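You operate a simulated robot arm through the tools that you are given. There is no shell and no other tool. Be economical: measure what you need, move in short steps, check, and stop when the job is done.

The job below is to be done with a simulated robot arm. You get a single attempt, and the scene is never put back.

JOB
Plug in the two loose hub leads and sync at 60 fps.
Fine: hub off while plugging; each plug into the port of its colour; hub on, dial set, then press SYNC.

Only the result counts: the job must be done as asked and must still hold three seconds after the hand-in. Knocking over, shifting, dropping, spilling or breaking anything else fails it.

ROBOT AND FRAMES
A 6-joint arm with a two-finger gripper, on a carriage that runs on a rail from [-2.1, 0.4] to [228.1, -41.9] (x, y) and turns from -166 to 166 degrees about z. Base frame: it is fixed where the carriage stands at the start and does not move with it; the origin is on the floor, on the carriage's upright axis, x ahead of it, y to its left, z up. Units: cm, degrees, N and s.
With the tool pointing down near the work surface it reaches from about 18 to 96 cm from the robot's upright axis, wherever it stands. Its first joint turns from -166.0 to 166.0 degrees. Places, roughly: black fps dial [310, -20, 80]; green port [320, -20, 80]; green-band plug [275, -25, 75]; red-band plug [325, -25, 75]; white rocker on the red hub [310, -10, 80]; yellow port [310, -30, 80]; yellow sync key [300, -30, 80]; yellow-band plug [275, -25, 75]. Payload 2.54 kg.
The TCP is the grasp point between the finger pads, 2.3 cm short of the fingertips. In the tool frame z runs along the fingers and y along their closing line. The gripper opens to 12.6 cm. The gripper's body begins 8.2 cm behind the TCP.
Orientation is told as [roll, pitch, yaw] about the base's x, y, z axes, in that order, counted from this pose: with the fingers straight down and closing along the base's y, the tool's x points along the base's -x, its y along +y and its z along -z.

CONTROLS
- The arm moves only by the tool play_rows. Its argument "steps" is a list of rows, each an object of numbers (a shift or turn left out is 0, a gripper value left out holds the last): "jaw": the closure in counts, from 0 (fully open) to 255 (shut); "x", "y", "z": the shift along the tool's x, y, z in cm; "ax", "ay", "az": the turn, a rotation vector about the tool's x, y, z in degrees. In form: [{"jaw": .., "x": .., "y": .., "z": .., "ax": .., "ay": .., "az": ..}, ...]. A call has 1 to 20 rows; each row shifts and turns the commanded pose from where the row before left it, along the tool's axes as they then stand. Rows are played at 5 a second. More than 5 cm and 8.6 degrees between two rows, or a gripper value outside its range, and nothing of the call is played. Where a pose cannot be reached the arm comes as near as it can. A force on the tool above 40 N (or 10 N above the force at the start of the call, whichever is more), or a blocked arm, ends the call early, and 0.2 s more pass. The fingers move at their own pace and stop on an object; they squeeze with about 32 N. The grip force told is the motor's: it shows also when the fingers shut on nothing. Time passes only in rows, and 0.2 s behind the last, so rows that do not move let the fingers close. The reply holds the time, the measured pose of the TCP, the force on the tool along the base axes, the opening and the grip force, in the units named above and with some noise, with the torque about the TCP (base axes, N m) and any sound that the robot's microphone picked up.
- Cameras (640 x 400 px; columns grow to the right, rows downward): "scene" is now at [6.7, 17.16, 137.81]; the picture's right is [-0.32, -0.95, 0.00], its down [-0.49, 0.17, -0.86] and it looks along [0.81, -0.27, -0.52] (base axes); focal length 248 px, centre (320, 200). "wrist" rides on the gripper at [8.2, 1.4, -12.2] in the tool frame; the picture's right is [-0.17, 0.99, 0.00], its down [-0.79, -0.13, -0.60] and it looks along [-0.59, -0.10, 0.80] (tool axes); focal length 243 px, centre (320, 200). There is no depth. A picture from a camera that has moved, and an enlarged one, comes with that camera's place and axes in the base frame and with its lens.
- capture(camera): a new picture of that camera. No time passes.
- lift_body(by): slides the trunk up (or, below 0, down) by that many cm; the arm and the scene camera ride with it, the base frame stays. It gives what a move gives, with no picture.
- drive_base(legs): drives the robot by 1 to 6 legs, each [ahead, left, turn to the left] in cm, cm and degrees, along the robot's own axes; the way and the turn of a leg run together, so that a leg with both is an arc; at most 150 cm and 180 degrees a leg. The arm and the cameras ride along, it lands a little off, and it stops where it bumps. It keeps to its track: a leg is cut to what the track allows. It gives what a move gives.
- aim_head(pan, tilt): turns the head with the scene camera to pan (to the left, within 120 degrees either way) and tilt (down, from -29 to 69), counted from straight ahead of the robot. It gives what a move gives.
- inspect(camera, box): a new picture of the part [left, top, right, bottom] of that camera's present view, enlarged. No time passes.
- close_job(): hands the job in; it is judged then, once.

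Go step by step. Nothing tells you exact positions but the pictures and the camera data: compare them with the known pose of the tool, close in by small moves and look again before you grip or let go. The budget is 135 turns and 92 pictures, counting those below and the enlarged ones. Unless the task says otherwise, let go and move clear before handing in, and close with one line.

The tools are called as a command line: name --argument value ..., lists and objects as JSON in quotes. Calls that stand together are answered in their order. play_rows: Moves the arm, as the interface text tells. Its arguments: {"type":"object","properties":{"steps":{"type":"array"}},"required":["steps"]} The other tools are called the same way: lift_body (by) slides the trunk up or down; drive_base (legs) drives the base; aim_head (pan, tilt) turns the head that bears the scene camera; capture (camera) takes a picture; inspect (camera, box) takes an enlarged picture of a part of a camera's view; close_job () hands the job in.

At the start:

```text
time: 0.0
eef_pos: [51.88, -20.37, 107.36]
tcp_rot: [0.0, -0.1, -0.1]
contact_force: [0.4, 0.4, 0.2]
moment: [0.0, 0.02, -0.02]
width: 12.61
grip_force: 0.0
trunk travel left (down, up): [-17.5, 31.5]
robot x, y, heading: [-0.03, -0.1, 0.2]
head pan, tilt: [-18.7, 31.2]
```

scene: 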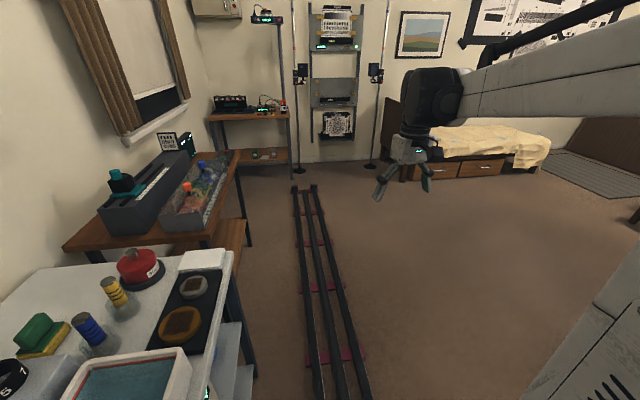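
wrist: 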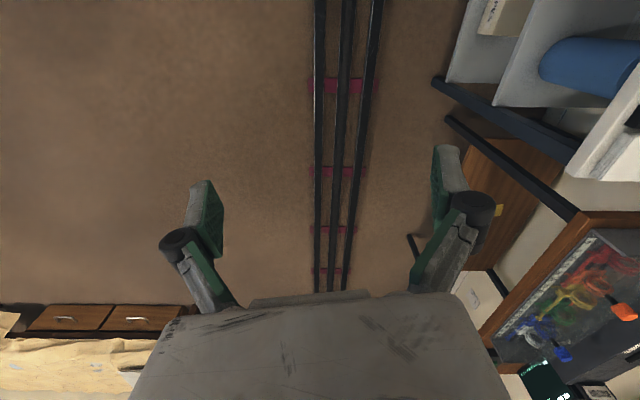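

The rail leads to the far wall, where the hub should be on a shelf. I'll drive part of the way along the track and look.

drive_base --legs '[[80, -15, 0], [80, -15, 0]]'

aim_head --pan 0 --tilt 25

capture --camera "scene"

```text
time: 8.4
eef_pos: [214.43, -50.32, 107.24]
tcp_rot: [0.0, -0.1, 0.0]
contact_force: [-0.7, 0.4, 0.2]
moment: [-0.02, -0.02, 0.02]
width: 12.59
grip_force: 0.0
trunk travel left (down, up): [-17.5, 31.5]
robot x, y, heading: [162.63, -29.87, 0.2]
head pan, tilt: [-18.7, 31.2]
```

```text
time: 9.2
eef_pos: [214.47, -50.25, 107.34]
tcp_rot: [-0.1, 0.0, 0.1]
contact_force: [0.5, 0.3, 0.8]
moment: [0.01, 0.02, 0.0]
width: 12.6
grip_force: 0.0
trunk travel left (down, up): [-17.5, 31.5]
robot x, y, heading: [162.59, -30.07, -0.0]
head pan, tilt: [0.0, 25.0]
```

```text
89 pictures are left
camera scene: at [170.04, -9.84, 138.8], right [0.0, -1.0, 0.0], down [-0.42, 0.0, -0.91], along [0.91, 0.0, -0.42], focal length 248 px, centre (320, 200)
```

scene: 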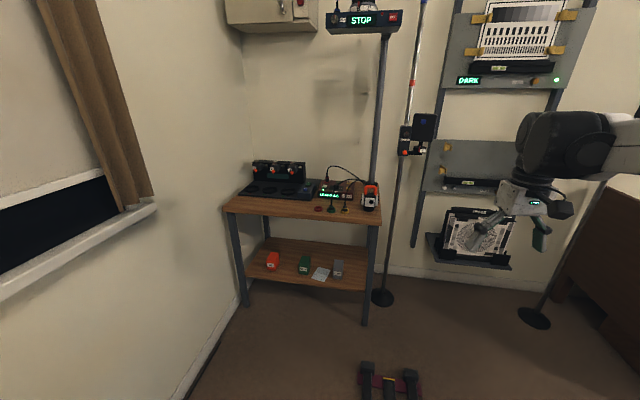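

The hub sits on the wooden table near [320, -25]. I'll zoom in before going closer.

inspect --camera "scene" --box '[220, 140, 400, 252]'

```text
3.56 times, centred on (310, 196) of scene
camera zoom: at [170.04, -9.84, 138.8], right [0.0, -1.0, 0.0], down [-0.42, 0.0, -0.91], along [0.91, 0.0, -0.42], focal length 881 px, centre (356, 214)
```

zoom: 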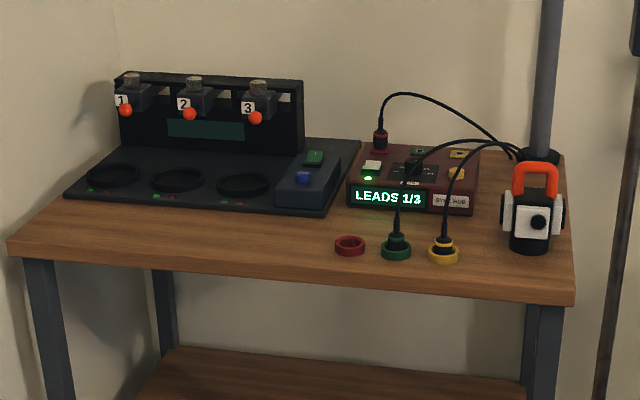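

Hub is lit (on, LEADS 1/3); green and yellow plugs stand in holders in front of it. I'll turn left so the arm points along x and go to the end of the rail.

drive_base --legs '[[0, 0, 20], [57.4, -33.7, 0]]'

aim_head --pan -22 --tilt 34

capture --camera "scene"

capture --camera "wrist"

```text
time: 14.0
eef_pos: [283.28, -41.82, 107.32]
tcp_rot: [0.1, -0.1, 21.3]
contact_force: [0.0, 0.2, -0.1]
moment: [0.01, -0.02, 0.0]
width: 12.58
grip_force: 0.1
trunk travel left (down, up): [-17.5, 31.5]
robot x, y, heading: [227.52, -42.05, 21.3]
head pan, tilt: [0.0, 25.0]
```

```text
time: 14.9
eef_pos: [283.19, -41.84, 107.45]
tcp_rot: [-0.1, 0.0, 21.4]
contact_force: [-0.3, -0.6, 0.1]
moment: [0.0, -0.02, -0.01]
width: 12.62
grip_force: 0.1
trunk travel left (down, up): [-17.5, 31.5]
robot x, y, heading: [227.81, -41.71, 21.4]
head pan, tilt: [-22.0, 34.0]
```

```text
87 pictures are left
camera scene: at [227.44, -23.95, 137.38], right [-0.01, -1.0, 0.0], down [-0.56, 0.01, -0.83], along [0.83, -0.01, -0.56], focal length 248 px, centre (320, 200)
```

scene: 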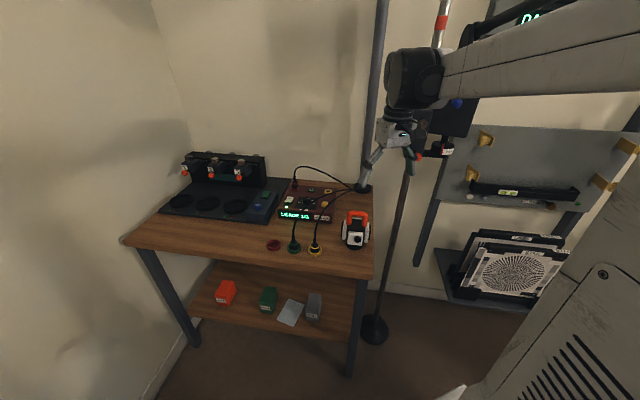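

```text
86 pictures are left
camera wrist: at [274.98, -43.6, 119.55], right [-0.21, 0.98, 0.0], down [0.78, 0.17, 0.6], along [0.58, 0.12, -0.8], focal length 243 px, centre (320, 200)
```

wrist: 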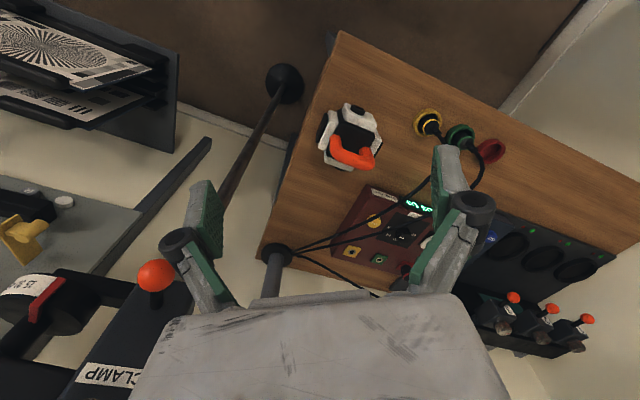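

The clamp stand is to the right, beside the gripper, so I must stay left of it. Zooming on the hub from both cameras.

inspect --camera "scene" --box '[250, 155, 378, 263]'

inspect --camera "wrist" --box '[300, 90, 520, 280]'

```text
3.70 times, centred on (314, 209) of scene
camera zoom: at [227.44, -23.95, 137.38], right [-0.01, -1.0, 0.0], down [-0.56, 0.01, -0.83], along [0.83, -0.01, -0.56], focal length 918 px, centre (342, 167)
```

zoom: 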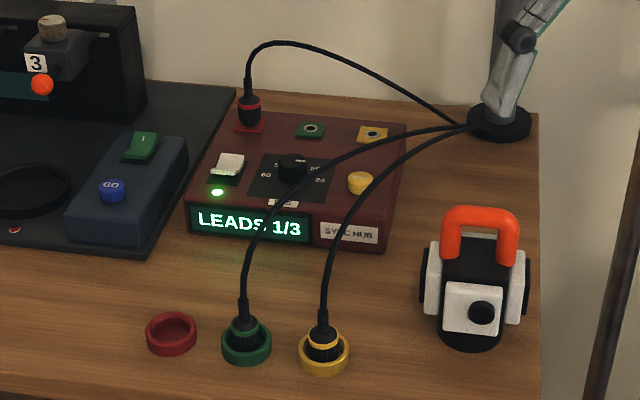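

```text
2.11 times, centred on (410, 185) of wrist
camera zoom: at [274.98, -43.6, 119.55], right [-0.21, 0.98, 0.0], down [0.78, 0.17, 0.6], along [0.58, 0.12, -0.8], focal length 511 px, centre (130, 232)
```

zoom: 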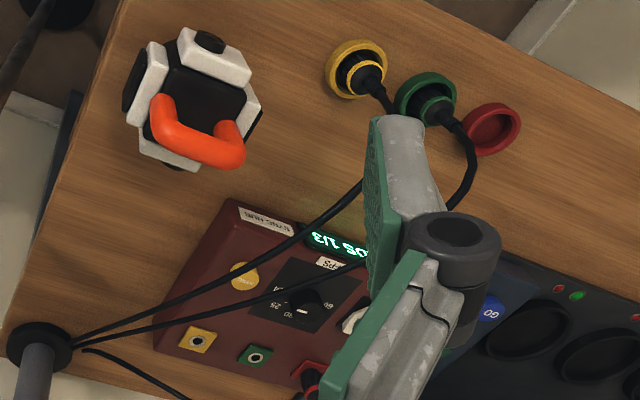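

Estimated: rocker about [307,-13,84], dial [306,-20], green port [315.4,-21.3], yellow port [315,-28.5], SYNC [305,-27], plugs near [286,-16] and [286,-23]. I'll square up the tool, shut the fingers and move over towards the rocker.

play_rows --steps '[{"jaw": 255, "az": 7.1}, {"az": 7.1}, {"az": 7.2}, {"y": 4.1}, {"y": 4.1}, {"y": 4.1}, {"y": 4.1}, {"x": -2.5, "y": 4.1}, {"x": -2.5, "y": 4.1}, {"x": -2.5, "y": 4.1}, {"x": -2.5}, {"z": 4}]'

capture --camera "wrist"

inspect --camera "scene" --box '[250, 130, 378, 238]'

```text
time: 17.5
eef_pos: [293.29, -13.11, 103.15]
tcp_rot: [0.1, 0.0, 0.0]
contact_force: [0.2, 0.0, 0.6]
moment: [-0.01, -0.05, 0.01]
width: 0.0
grip_force: 28.2
trunk travel left (down, up): [-17.5, 31.5]
robot x, y, heading: [227.58, -42.21, 21.4]
head pan, tilt: [-22.0, 34.0]
```

```text
83 pictures are left
camera wrist: at [284.98, -11.76, 115.4], right [0.17, 0.99, 0.0], down [0.79, -0.13, 0.6], along [0.59, -0.1, -0.8], focal length 243 px, centre (320, 200)
```

wrist: 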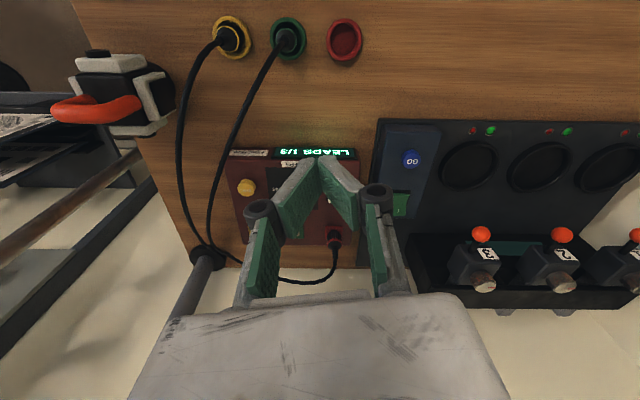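

```text
3.70 times, centred on (314, 184) of scene
camera zoom: at [227.44, -23.96, 137.37], right [-0.01, -1.0, 0.0], down [-0.56, 0.01, -0.83], along [0.83, -0.01, -0.56], focal length 918 px, centre (342, 259)
```

zoom: 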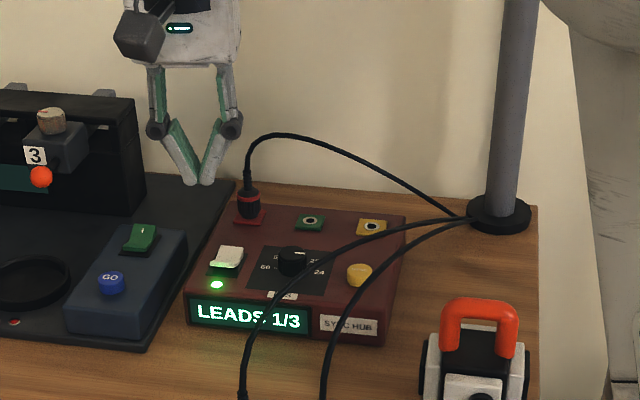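

Now a close look at the rocker, dial and ports.

inspect --camera "scene" --box '[284, 160, 340, 195]'

inspect --camera "wrist" --box '[230, 140, 360, 260]'

```text
11.43 times, centred on (312, 178) of scene
camera zoom: at [227.44, -23.96, 137.37], right [-0.01, -1.0, 0.0], down [-0.56, 0.01, -0.83], along [0.83, -0.01, -0.56], focal length 2832 px, centre (411, 457)
```

zoom: 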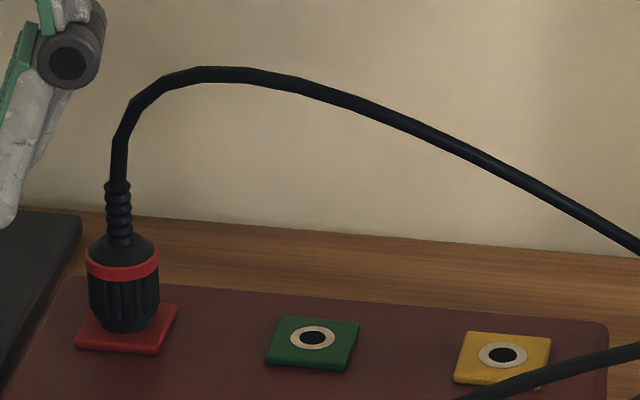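

```text
3.33 times, centred on (295, 200) of wrist
camera zoom: at [284.98, -11.76, 115.4], right [0.17, 0.99, 0.0], down [0.79, -0.13, 0.6], along [0.59, -0.1, -0.8], focal length 809 px, centre (403, 200)
```

zoom: 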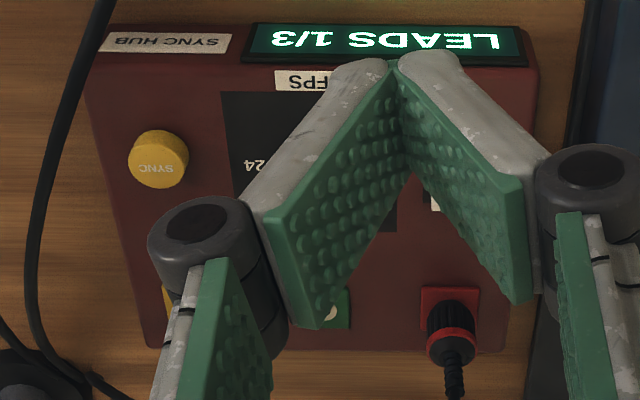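

inspect --camera "scene" --box '[280, 186, 336, 221]'

```text
11.43 times, centred on (308, 204) of scene
camera zoom: at [227.44, -23.96, 137.37], right [-0.01, -1.0, 0.0], down [-0.56, 0.01, -0.83], along [0.83, -0.01, -0.56], focal length 2832 px, centre (457, 160)
```

zoom: 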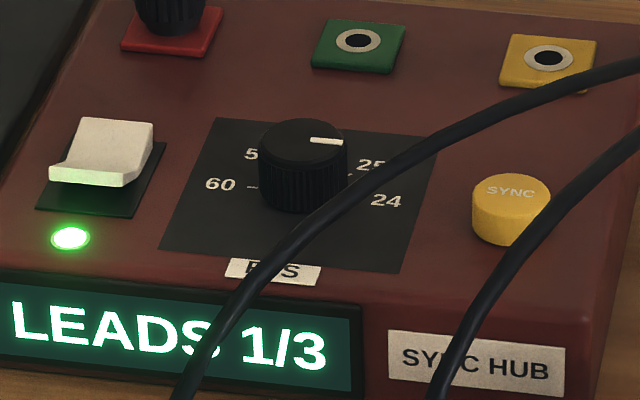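

The rocker looks front-down (on), with its back edge raised, so pressing the back edge should turn the hub off. I'll move over that back edge.

play_rows --steps '[{"x": -4}, {"x": -4}, {"x": -4}, {"x": -4, "y": -0.4}, {"z": 4}, {"z": 4}, {"z": 3.2}, {}]'

inspect --camera "scene" --box '[270, 165, 340, 209]'

capture --camera "wrist"

```text
time: 19.3
eef_pos: [309.29, -13.46, 92.17]
tcp_rot: [0.0, -0.1, 0.0]
contact_force: [0.3, -0.8, -0.6]
moment: [0.0, 0.04, 0.0]
width: 0.0
grip_force: 28.0
trunk travel left (down, up): [-17.5, 31.5]
robot x, y, heading: [227.74, -41.46, 21.4]
head pan, tilt: [-22.0, 34.0]
```

```text
9.09 times, centred on (305, 187) of scene
camera zoom: at [227.46, -23.95, 137.38], right [-0.01, -1.0, 0.0], down [-0.56, 0.01, -0.83], along [0.83, -0.01, -0.56], focal length 2253 px, centre (456, 318)
```

zoom: 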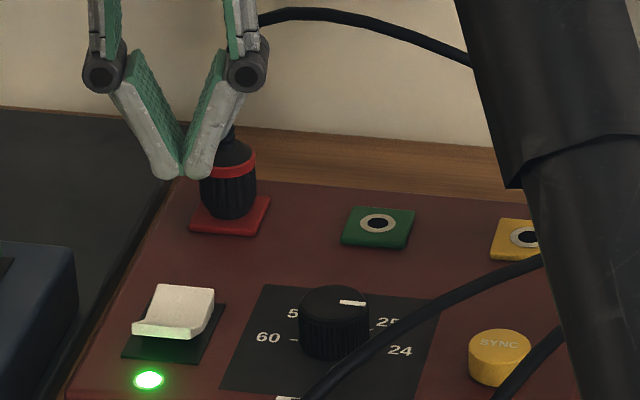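

```text
77 pictures are left
camera wrist: at [300.94, -12.12, 104.39], right [0.17, 0.99, 0.0], down [0.79, -0.13, 0.6], along [0.59, -0.1, -0.8], focal length 243 px, centre (320, 200)
```

wrist: 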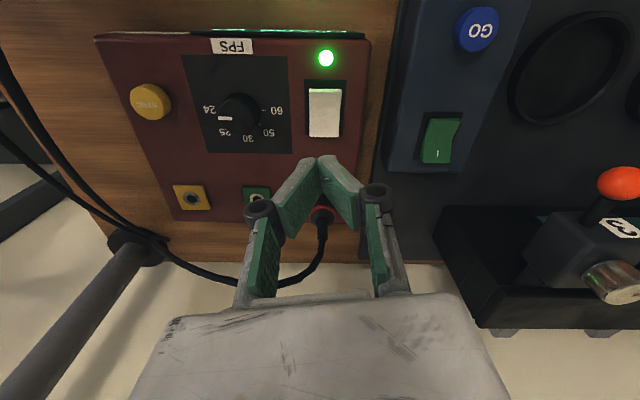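

Tip is just behind the rocker; back edge at about [309,-13.1,84.5]. Adjusting slightly and pressing down in small steps.

play_rows --steps '[{"x": 0.4, "y": 0.4, "z": 2}, {"z": 1.5}, {"z": 0.5}, {"z": 0.3}, {"z": 0.3}]'

inspect --camera "scene" --box '[270, 165, 340, 209]'

```text
time: 20.5
eef_pos: [308.78, -13.06, 87.52]
tcp_rot: [0.0, 0.0, 0.1]
contact_force: [-0.2, 0.4, 0.9]
moment: [-0.02, 0.02, 0.0]
width: 0.01
grip_force: 28.0
trunk travel left (down, up): [-17.5, 31.5]
robot x, y, heading: [227.31, -41.95, 21.5]
head pan, tilt: [-22.0, 34.0]
```

```text
9.09 times, centred on (305, 187) of scene
camera zoom: at [227.44, -23.96, 137.38], right [-0.01, -1.0, 0.0], down [-0.56, 0.01, -0.83], along [0.83, -0.01, -0.56], focal length 2253 px, centre (456, 318)
```

zoom: 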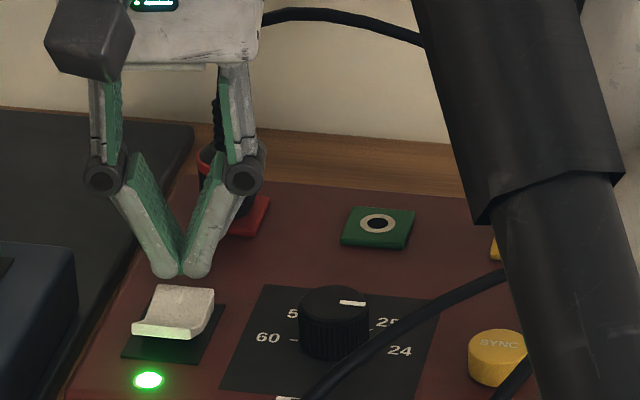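

play_rows --steps '[{"z": 0.3}, {"z": 0.3}, {"z": 0.3}, {"z": 0.3}]'

inspect --camera "scene" --box '[270, 165, 340, 209]'

```text
time: 21.5
eef_pos: [308.8, -13.05, 86.29]
tcp_rot: [0.0, 0.1, 0.0]
contact_force: [0.3, 0.4, 0.2]
moment: [0.03, -0.01, -0.02]
width: 0.02
grip_force: 27.9
trunk travel left (down, up): [-17.5, 31.5]
robot x, y, heading: [227.48, -41.54, 21.3]
head pan, tilt: [-22.0, 34.0]
```

```text
9.09 times, centred on (305, 187) of scene
camera zoom: at [227.44, -23.96, 137.38], right [-0.01, -1.0, 0.0], down [-0.56, 0.01, -0.83], along [0.83, -0.01, -0.56], focal length 2253 px, centre (456, 318)
```

zoom: 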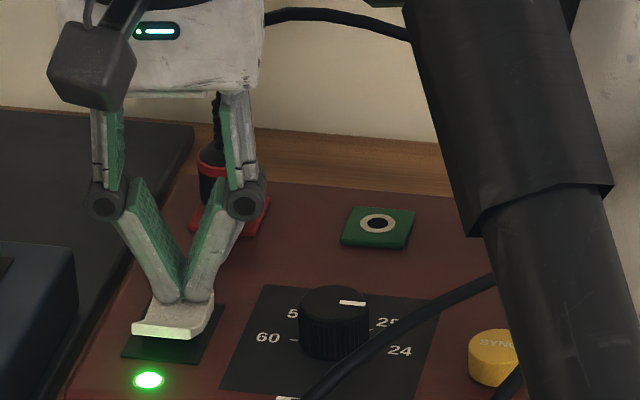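

play_rows --steps '[{"z": 0.2}, {"z": 0.2}, {"z": 0.2}]'

inspect --camera "scene" --box '[270, 165, 340, 209]'

```text
time: 22.3
eef_pos: [308.77, -13.17, 86.0]
tcp_rot: [0.1, -0.2, 0.1]
contact_force: [-2.4, 0.2, 20.0]
moment: [-0.02, -0.07, 0.02]
width: 0.59
grip_force: 28.4
trunk travel left (down, up): [-17.5, 31.5]
robot x, y, heading: [227.56, -41.55, 21.4]
head pan, tilt: [-22.0, 34.0]
stopped in row 3: the force on the tool passed its limit at 42 N (the readings are from after the stop); the commanded pose is now the measured one
```

```text
9.09 times, centred on (305, 187) of scene
camera zoom: at [227.3, -24.01, 137.39], right [-0.01, -1.0, 0.0], down [-0.56, 0.01, -0.83], along [0.83, -0.01, -0.56], focal length 2253 px, centre (456, 318)
```

zoom: 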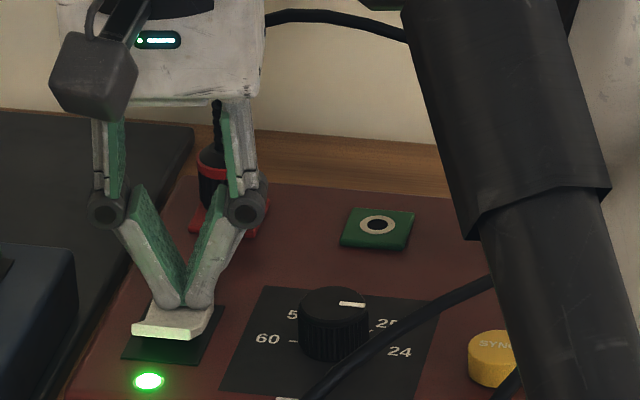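

No toggle and a hard stop: triangulating again, the front edge (x≈305, z≈84.9) is the raised one. I'll lift and press there.

play_rows --steps '[{"z": -2.5}, {"x": 3}, {"z": 1}, {"z": 0.5}, {"z": 0.3}, {"z": 0.3}, {"z": 0.3}, {"z": 0.3}, {"z": 0.3}, {"z": 0.2}]'

inspect --camera "scene" --box '[270, 165, 340, 209]'

```text
time: 24.1
eef_pos: [305.81, -13.09, 86.05]
tcp_rot: [0.1, -0.4, 0.0]
contact_force: [-1.7, -1.1, 23.9]
moment: [0.01, 0.18, 0.01]
width: 0.59
grip_force: 28.7
trunk travel left (down, up): [-17.5, 31.5]
robot x, y, heading: [227.32, -41.87, 21.4]
head pan, tilt: [-22.0, 34.0]
stopped in row 9: the force on the tool passed its limit at 46 N (the readings are from after the stop); the commanded pose is now the measured one
```

```text
9.09 times, centred on (305, 187) of scene
camera zoom: at [227.3, -24.03, 137.4], right [-0.01, -1.0, 0.0], down [-0.56, 0.01, -0.83], along [0.83, -0.01, -0.56], focal length 2253 px, centre (456, 318)
```

zoom: 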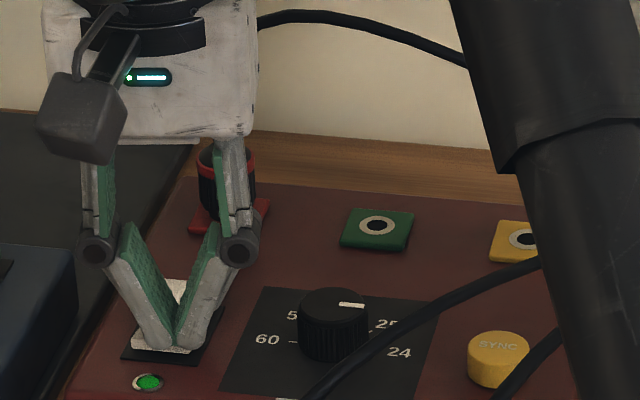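

The LED went dark and the rocker flipped. I'll lift away and go over the plugs, opening the fingers.

play_rows --steps '[{"z": -4}, {"z": -5}, {"z": -5}, {"x": 4.5}, {"x": 4.5}, {"x": 4.5}, {"x": 4.5}, {"x": 3}]'

capture --camera "wrist"

inspect --camera "scene" --box '[265, 165, 361, 255]'

```text
time: 25.9
eef_pos: [284.64, -12.99, 99.74]
tcp_rot: [0.1, -0.4, 0.1]
contact_force: [-0.2, -0.1, 0.0]
moment: [-0.04, 0.01, 0.02]
width: 0.0
grip_force: 29.0
trunk travel left (down, up): [-17.5, 31.5]
robot x, y, heading: [227.53, -41.84, 21.4]
head pan, tilt: [-22.0, 34.0]
```

```text
72 pictures are left
camera wrist: at [276.26, -11.75, 111.88], right [0.17, 0.99, 0.0], down [0.79, -0.13, 0.6], along [0.59, -0.1, -0.8], focal length 243 px, centre (320, 200)
```

wrist: 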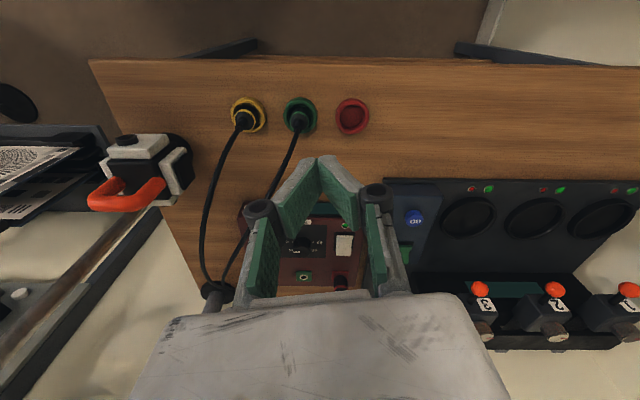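

```text
4.44 times, centred on (313, 210) of scene
camera zoom: at [227.5, -23.95, 137.38], right [-0.01, -1.0, 0.0], down [-0.56, 0.01, -0.83], along [0.83, -0.01, -0.56], focal length 1101 px, centre (351, 156)
```

zoom: 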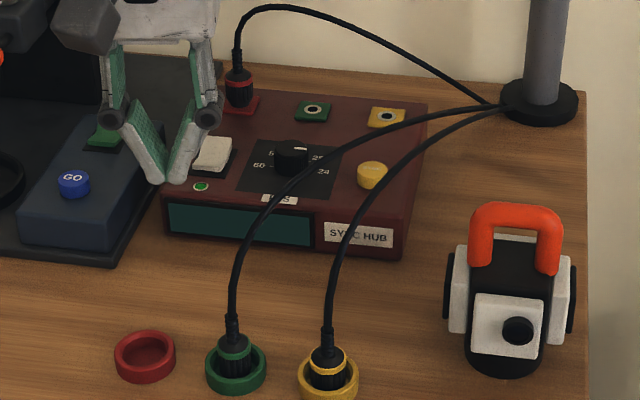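

Hub is off. Green plug is around [285.6,-16.2]; zooming in on both plugs for grip height.

inspect --camera "scene" --box '[280, 218, 352, 263]'

inspect --camera "wrist" --box '[220, 80, 380, 180]'

```text
8.89 times, centred on (316, 240) of scene
camera zoom: at [227.5, -23.95, 137.38], right [-0.01, -1.0, 0.0], down [-0.56, 0.01, -0.83], along [0.83, -0.01, -0.56], focal length 2203 px, centre (356, -160)
```

zoom: 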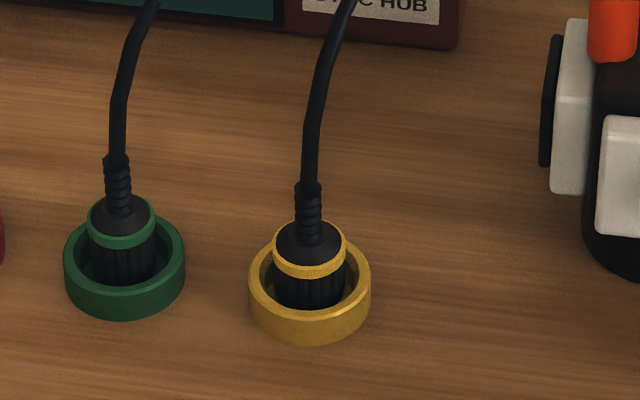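

```text
4.00 times, centred on (300, 130) of wrist
camera zoom: at [276.26, -11.75, 111.88], right [0.17, 0.99, 0.0], down [0.79, -0.13, 0.6], along [0.59, -0.1, -0.8], focal length 970 px, centre (400, 480)
```

zoom: 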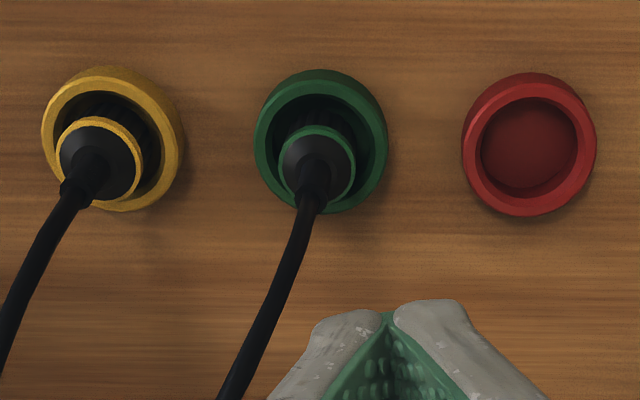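

Green plug axis ≈ [286.2,-16.15], band at z≈80.8, ring rim ≈79.5. I'll tilt the tool 20° so the palm stays clear of the cable, part-open the jaws and hover above the plug.

play_rows --steps '[{"jaw": 165, "x": -1.5, "y": -3.1}, {"ay": -6.7}, {"ay": -6.7}, {"ay": -6.6}, {"x": 1.4, "z": 3.75}, {"x": 1.3, "z": 3.6}, {}]'

capture --camera "wrist"

inspect --camera "scene" --box '[265, 190, 361, 257]'

```text
time: 27.5
eef_pos: [286.46, -16.08, 91.79]
tcp_rot: [0.1, -20.2, 0.0]
contact_force: [0.8, 1.0, 0.3]
moment: [0.0, -0.01, -0.01]
width: 4.44
grip_force: 0.0
trunk travel left (down, up): [-17.5, 31.5]
robot x, y, heading: [227.43, -41.33, 21.6]
head pan, tilt: [-22.0, 34.0]
```

```text
68 pictures are left
camera wrist: at [274.51, -14.7, 100.42], right [0.15, 0.99, 0.06], down [0.53, -0.13, 0.83], along [0.83, -0.1, -0.55], focal length 243 px, centre (320, 200)
```

wrist: 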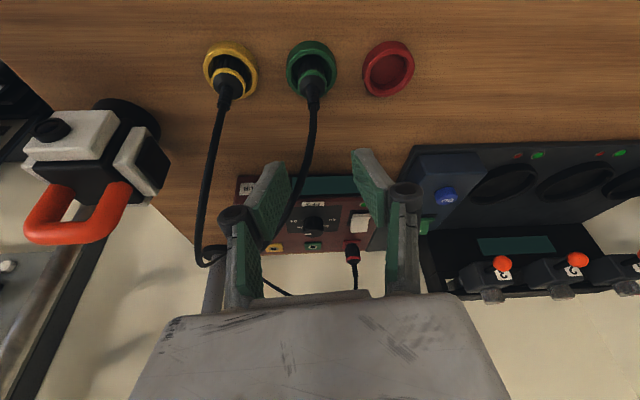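

```text
5.97 times, centred on (313, 224) of scene
camera zoom: at [227.5, -23.95, 137.38], right [-0.01, -1.0, 0.0], down [-0.56, 0.01, -0.83], along [0.83, -0.01, -0.56], focal length 1479 px, centre (362, 60)
```

zoom: 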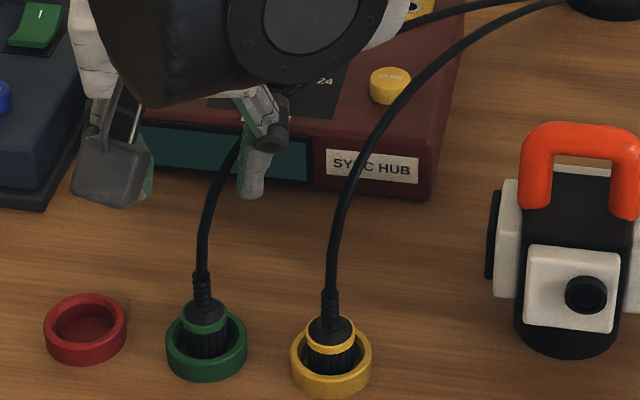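

play_rows --steps '[{"x": 1.03, "z": 2.82}, {"x": 1.03, "z": 2.82}, {"x": 0.25, "z": -0.1}, {}]'

inspect --camera "wrist" --box '[200, 40, 440, 190]'

inspect --camera "scene" --box '[265, 200, 361, 260]'

```text
time: 28.5
eef_pos: [286.22, -16.11, 86.01]
tcp_rot: [0.2, -20.3, 0.0]
contact_force: [0.0, -0.2, 0.0]
moment: [0.02, -0.01, 0.01]
width: 4.46
grip_force: 0.1
trunk travel left (down, up): [-17.5, 31.5]
robot x, y, heading: [227.8, -41.87, 21.3]
head pan, tilt: [-22.0, 34.0]
```

```text
2.67 times, centred on (320, 115) of wrist
camera zoom: at [274.22, -14.86, 94.56], right [0.15, 0.99, 0.06], down [0.54, -0.13, 0.83], along [0.83, -0.1, -0.55], focal length 647 px, centre (320, 427)
```

zoom: 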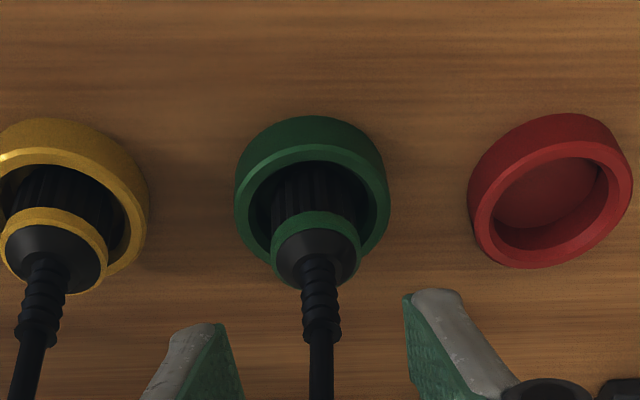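

```text
6.67 times, centred on (313, 230) of scene
camera zoom: at [227.48, -23.96, 137.38], right [-0.01, -1.0, 0.0], down [-0.56, 0.01, -0.83], along [0.83, -0.01, -0.56], focal length 1652 px, centre (367, 0)
```

zoom: 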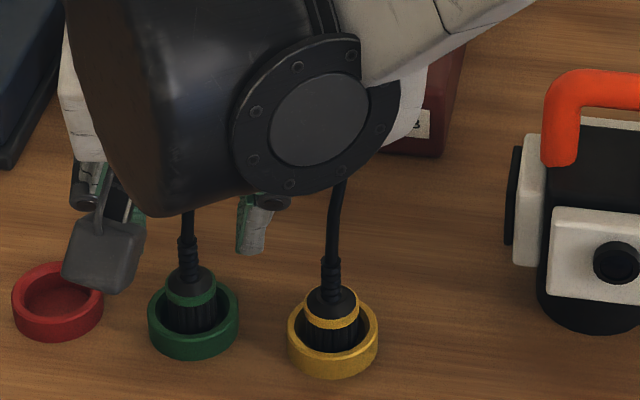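

Alignment is good. Descending to grip height, shifted back 0.5 cm so the pad tips centre on the plug.

play_rows --steps '[{"x": 1.15, "z": 1.7}, {"x": 0.7, "z": 1.25}, {"x": 0.1, "z": 0.25}, {"x": 0.07, "z": 0.19}, {}]'

inspect --camera "wrist" --box '[200, 80, 440, 230]'

inspect --camera "scene" --box '[265, 200, 361, 260]'

```text
time: 29.7
eef_pos: [285.45, -16.19, 82.03]
tcp_rot: [0.2, -20.2, -0.1]
contact_force: [0.5, 1.4, 0.2]
moment: [0.01, -0.03, 0.06]
width: 4.43
grip_force: 0.1
trunk travel left (down, up): [-17.5, 31.5]
robot x, y, heading: [227.77, -41.8, 21.3]
head pan, tilt: [-22.0, 34.0]
```

```text
2.67 times, centred on (320, 155) of wrist
camera zoom: at [273.44, -14.81, 90.62], right [0.15, 0.99, 0.06], down [0.54, -0.13, 0.83], along [0.83, -0.1, -0.55], focal length 647 px, centre (320, 320)
```

zoom: 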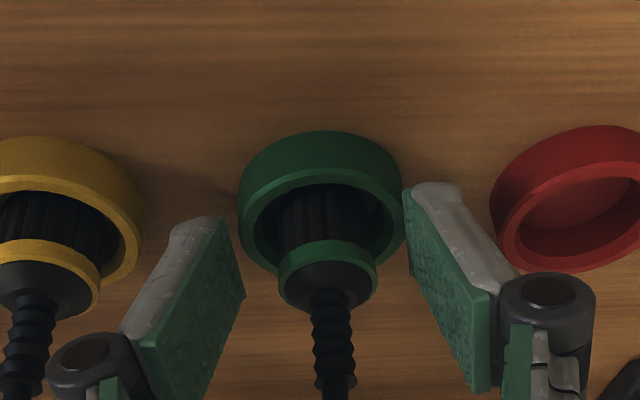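

```text
6.67 times, centred on (313, 230) of scene
camera zoom: at [227.48, -23.96, 137.38], right [-0.01, -1.0, 0.0], down [-0.56, 0.01, -0.83], along [0.83, -0.01, -0.56], focal length 1652 px, centre (367, 0)
```

zoom: 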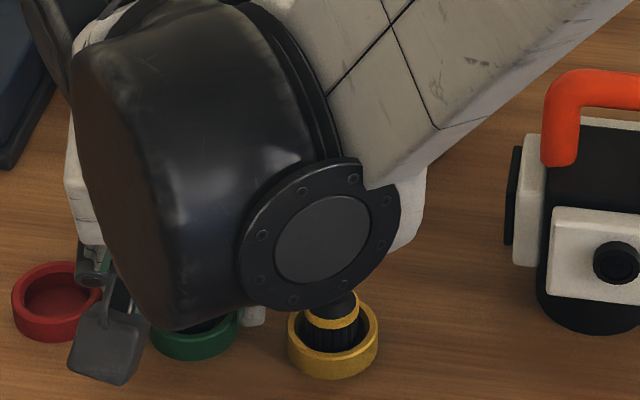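

Fingers straddle the plug evenly. Closing the grip.

play_rows --steps '[{"jaw": 255}, {}, {}, {}]'

inspect --camera "wrist" --box '[200, 80, 440, 230]'

```text
time: 30.7
eef_pos: [285.4, -16.06, 81.98]
tcp_rot: [0.1, -20.3, 0.0]
contact_force: [-1.1, 2.2, 2.8]
moment: [0.1, -0.02, -0.01]
width: 2.4
grip_force: 31.8
trunk travel left (down, up): [-17.5, 31.5]
robot x, y, heading: [227.5, -41.83, 21.5]
head pan, tilt: [-22.0, 34.0]
```

```text
2.67 times, centred on (320, 155) of wrist
camera zoom: at [273.42, -14.8, 90.64], right [0.15, 0.99, 0.06], down [0.53, -0.13, 0.83], along [0.83, -0.1, -0.55], focal length 647 px, centre (320, 320)
```

zoom: 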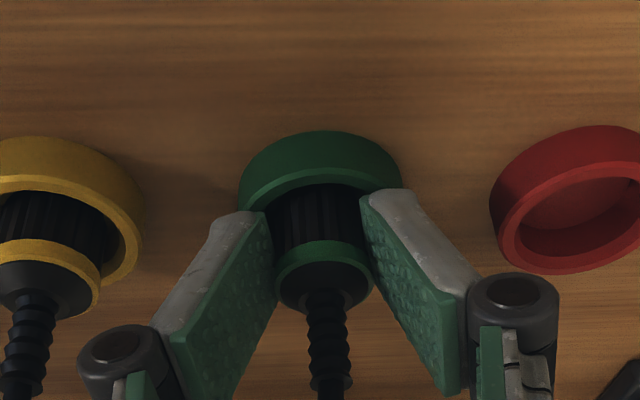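

Held (2.4 cm wide). Lifting straight up.

play_rows --steps '[{"x": -0.34, "z": -0.94}, {"x": -0.68, "z": -1.88}, {"x": -1.03, "z": -2.82}, {"x": -1.37, "z": -3.76}, {"x": -0.68, "z": -1.88}, {}]'

inspect --camera "wrist" --box '[200, 80, 440, 230]'

inspect --camera "scene" --box '[250, 155, 378, 255]'

```text
time: 32.1
eef_pos: [285.33, -16.23, 94.15]
tcp_rot: [0.1, -20.4, 0.0]
contact_force: [0.2, 0.3, -0.3]
moment: [0.0, -0.03, 0.02]
width: 2.38
grip_force: 31.7
trunk travel left (down, up): [-17.5, 31.5]
robot x, y, heading: [227.82, -41.59, 21.5]
head pan, tilt: [-22.0, 34.0]
```

```text
2.67 times, centred on (320, 155) of wrist
camera zoom: at [273.34, -14.83, 102.79], right [0.15, 0.99, 0.06], down [0.53, -0.13, 0.83], along [0.83, -0.1, -0.55], focal length 647 px, centre (320, 320)
```

zoom: 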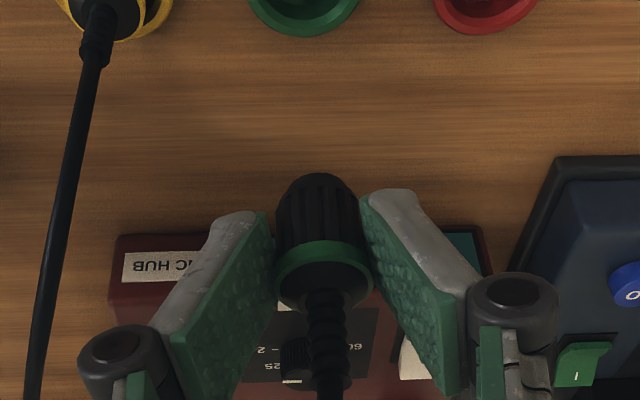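

```text
4.00 times, centred on (314, 205) of scene
camera zoom: at [227.47, -23.98, 137.38], right [-0.01, -1.0, 0.0], down [-0.56, 0.01, -0.83], along [0.83, -0.01, -0.56], focal length 991 px, centre (344, 180)
```

zoom: 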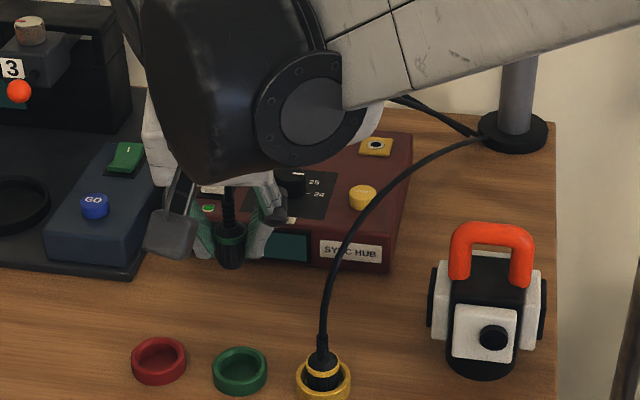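

Plug held upright; its axis is about 0.7 cm ahead of the TCP and its bottom ~4.1 cm below. I'll carry it over toward the green port at this height.

play_rows --steps '[{"x": -3.76, "z": 1.37, "y": -0.75}, {"x": -3.76, "z": 1.37, "y": -0.75}, {"x": -3.76, "z": 1.37, "y": -0.75}, {"x": -3.76, "z": 1.37, "y": -0.75}, {"x": -3.76, "z": 1.37, "y": -0.75}, {"x": -3.76, "z": 1.37, "y": -0.75}, {"x": -3.2, "z": 1.16, "y": -0.75}, {}]'

inspect --camera "wrist" --box '[200, 60, 440, 210]'

inspect --camera "scene" --box '[250, 135, 378, 235]'

```text
time: 33.9
eef_pos: [312.66, -21.16, 94.13]
tcp_rot: [0.2, -20.3, 0.0]
contact_force: [0.8, 0.1, -0.4]
moment: [0.0, 0.03, 0.0]
width: 2.39
grip_force: 31.9
trunk travel left (down, up): [-17.5, 31.5]
robot x, y, heading: [227.77, -41.84, 21.3]
head pan, tilt: [-22.0, 34.0]
```

```text
2.67 times, centred on (320, 135) of wrist
camera zoom: at [300.75, -20.03, 102.66], right [0.15, 0.99, 0.06], down [0.54, -0.13, 0.83], along [0.83, -0.1, -0.55], focal length 647 px, centre (320, 373)
```

zoom: 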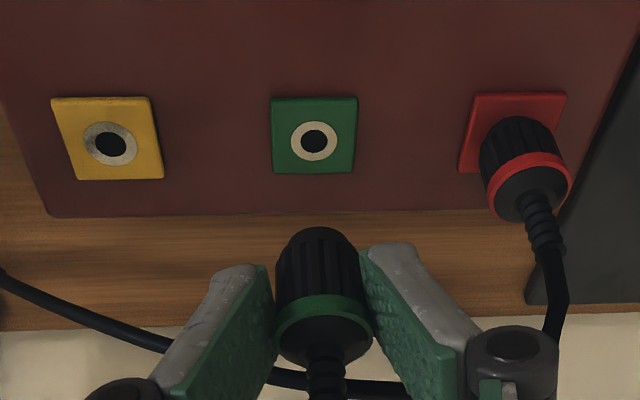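

```text
4.00 times, centred on (314, 185) of scene
camera zoom: at [227.51, -23.96, 137.38], right [-0.01, -1.0, 0.0], down [-0.56, 0.01, -0.83], along [0.83, -0.01, -0.56], focal length 991 px, centre (344, 260)
```

zoom: 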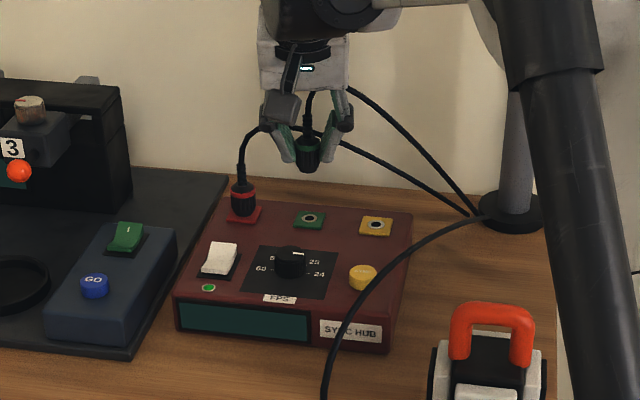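

Port green at ≈[314.95,-21.4,83.7]; plug axis now ≈[313.3,-21.4]. Moving ahead 1.6 and down 3, then checking.

play_rows --steps '[{"x": -1.5, "z": 0.55}, {"x": 0.51, "z": 1.41}, {"x": 0.51, "z": 1.41}, {}]'

inspect --camera "wrist" --box '[240, 80, 400, 180]'

inspect --camera "scene" --box '[282, 160, 346, 200]'

```text
time: 34.9
eef_pos: [314.45, -21.52, 90.98]
tcp_rot: [0.1, -20.2, -0.1]
contact_force: [-0.2, -0.5, -0.6]
moment: [0.02, 0.03, -0.03]
width: 2.39
grip_force: 32.1
trunk travel left (down, up): [-17.5, 31.5]
robot x, y, heading: [227.68, -41.75, 21.2]
head pan, tilt: [-22.0, 34.0]
```

```text
4.00 times, centred on (320, 130) of wrist
camera zoom: at [302.41, -20.07, 99.68], right [0.15, 0.99, 0.06], down [0.54, -0.13, 0.83], along [0.83, -0.1, -0.55], focal length 970 px, centre (320, 480)
```

zoom: 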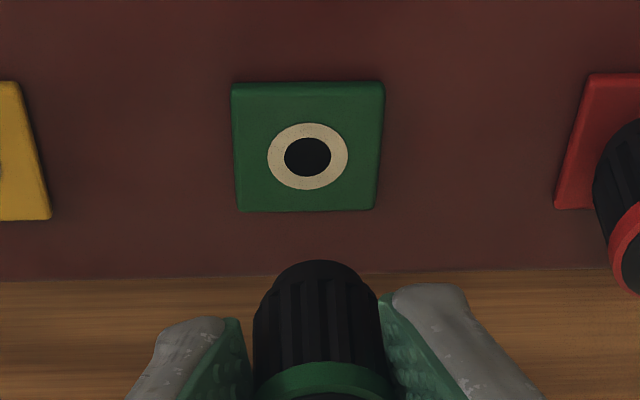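

```text
10.00 times, centred on (314, 180) of scene
camera zoom: at [227.49, -23.96, 137.38], right [-0.01, -1.0, 0.0], down [-0.56, 0.01, -0.83], along [0.83, -0.01, -0.56], focal length 2478 px, centre (380, 400)
```

zoom: 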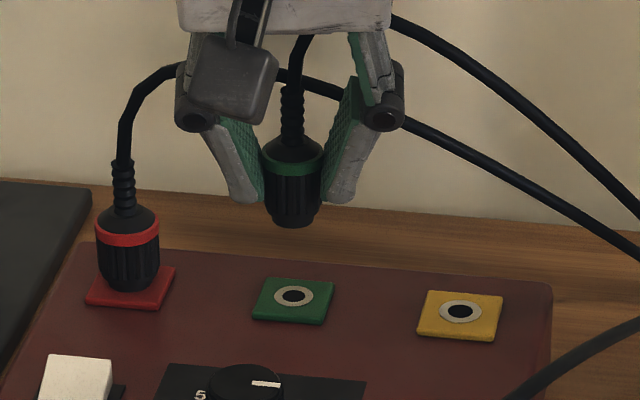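

Looks aligned within 0.2 cm. Nudging back 0.15 and descending most of the way.

play_rows --steps '[{"x": 0.48, "z": 0.89}, {"x": 0.34, "z": 0.94}, {"x": 0.15, "z": 0.42}, {}]'

inspect --camera "wrist" --box '[240, 80, 400, 180]'

inspect --camera "scene" --box '[282, 160, 346, 200]'

```text
time: 35.9
eef_pos: [314.28, -21.31, 88.62]
tcp_rot: [0.2, -20.2, 0.0]
contact_force: [-1.6, -0.3, -0.6]
moment: [0.04, -0.01, 0.0]
width: 2.37
grip_force: 32.3
trunk travel left (down, up): [-17.5, 31.5]
robot x, y, heading: [227.5, -41.86, 21.5]
head pan, tilt: [-22.0, 34.0]
```

```text
4.00 times, centred on (320, 130) of wrist
camera zoom: at [302.23, -20.04, 97.24], right [0.15, 0.99, 0.06], down [0.54, -0.13, 0.83], along [0.83, -0.1, -0.55], focal length 970 px, centre (320, 480)
```

zoom: 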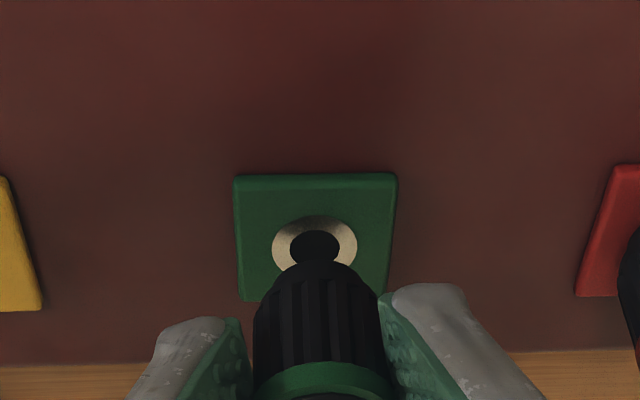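

```text
10.00 times, centred on (314, 180) of scene
camera zoom: at [227.49, -23.96, 137.38], right [-0.01, -1.0, 0.0], down [-0.56, 0.01, -0.83], along [0.83, -0.01, -0.56], focal length 2478 px, centre (380, 400)
```

zoom: 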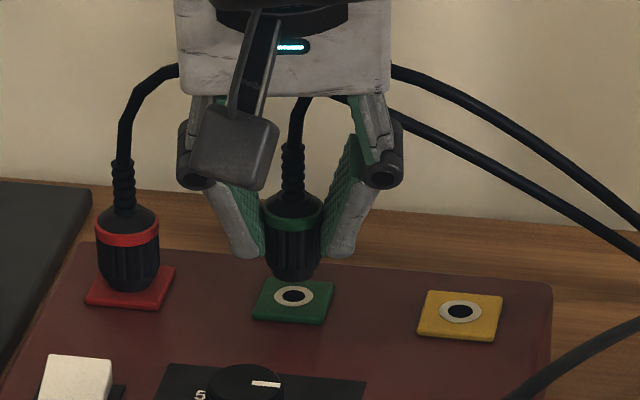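

Well aligned. Pressing in slowly.

play_rows --steps '[{"x": 0.14, "z": 0.38}, {"x": 0.1, "z": 0.28}, {"x": 0.1, "z": 0.28}, {"x": 0.07, "z": 0.19}, {"x": 0.07, "z": 0.19}]'

inspect --camera "wrist" --box '[240, 80, 400, 180]'

inspect --camera "scene" --box '[282, 160, 346, 200]'

```text
time: 37.1
eef_pos: [314.24, -21.2, 87.33]
tcp_rot: [0.0, -20.5, 0.0]
contact_force: [7.5, 5.1, 18.1]
moment: [0.05, 0.07, 0.27]
width: 2.36
grip_force: 31.9
trunk travel left (down, up): [-17.5, 31.5]
robot x, y, heading: [227.32, -41.51, 21.7]
head pan, tilt: [-22.0, 34.0]
heard: snap
```

```text
4.00 times, centred on (320, 130) of wrist
camera zoom: at [302.22, -20.03, 96.0], right [0.15, 0.99, 0.06], down [0.53, -0.13, 0.84], along [0.83, -0.1, -0.55], focal length 970 px, centre (320, 480)
```

zoom: 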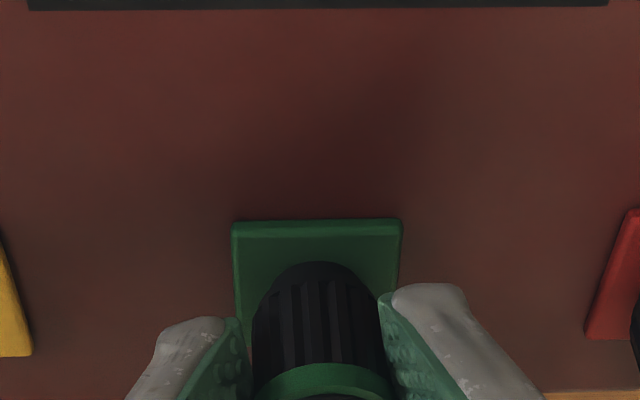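

```text
10.00 times, centred on (314, 180) of scene
camera zoom: at [227.39, -23.96, 137.4], right [-0.01, -1.0, 0.0], down [-0.56, 0.01, -0.83], along [0.83, -0.01, -0.56], focal length 2478 px, centre (380, 400)
```

zoom: 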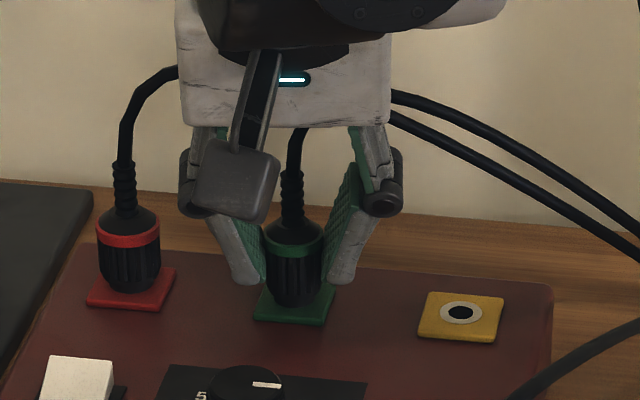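

A snap: the green plug is seated. Opening gently and rising clear.

play_rows --steps '[{"jaw": 170}, {}, {"x": -0.34, "z": -0.94}, {"x": -1.03, "z": -2.82}, {"x": -1.37, "z": -3.76}, {"x": -1.37, "z": -3.76}, {"x": 3.8, "z": -1.37}, {"x": 3.8, "z": -1.37}, {"x": 3.8, "z": -1.37}, {"x": 3.8, "z": -1.37}, {"x": 3.8, "z": -1.37}, {"x": 3.8, "z": -1.37}, {"x": 3.8, "z": -1.37, "y": -1.4}, {}]'

inspect --camera "wrist" --box '[160, 0, 480, 200]'

inspect --camera "scene" --box '[250, 155, 378, 255]'

```text
time: 40.1
eef_pos: [286.0, -22.69, 99.15]
tcp_rot: [0.1, -20.3, 0.1]
contact_force: [-0.8, -0.2, -0.2]
moment: [0.01, -0.02, 0.03]
width: 4.19
grip_force: 0.0
trunk travel left (down, up): [-17.5, 31.5]
robot x, y, heading: [227.58, -41.86, 21.5]
head pan, tilt: [-22.0, 34.0]
```

```text
2.00 times, centred on (320, 100) of wrist
camera zoom: at [274.06, -21.37, 107.77], right [0.15, 0.99, 0.06], down [0.53, -0.13, 0.83], along [0.83, -0.1, -0.55], focal length 485 px, centre (320, 400)
```

zoom: 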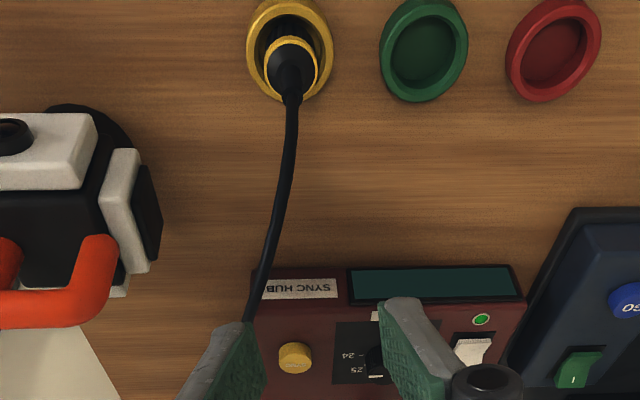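

```text
4.00 times, centred on (314, 205) of scene
camera zoom: at [227.44, -23.98, 137.38], right [-0.01, -1.0, 0.0], down [-0.56, 0.01, -0.83], along [0.83, -0.01, -0.56], focal length 991 px, centre (344, 180)
```

zoom: 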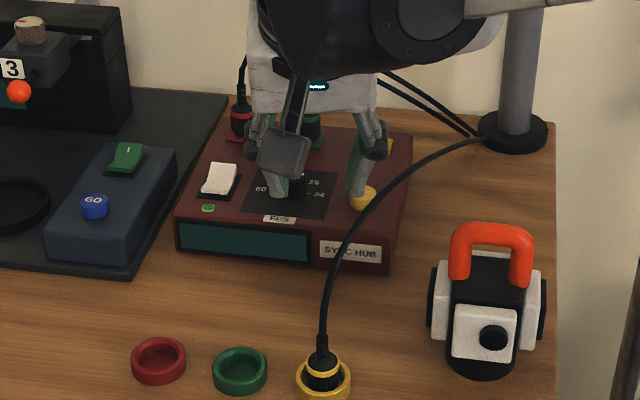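

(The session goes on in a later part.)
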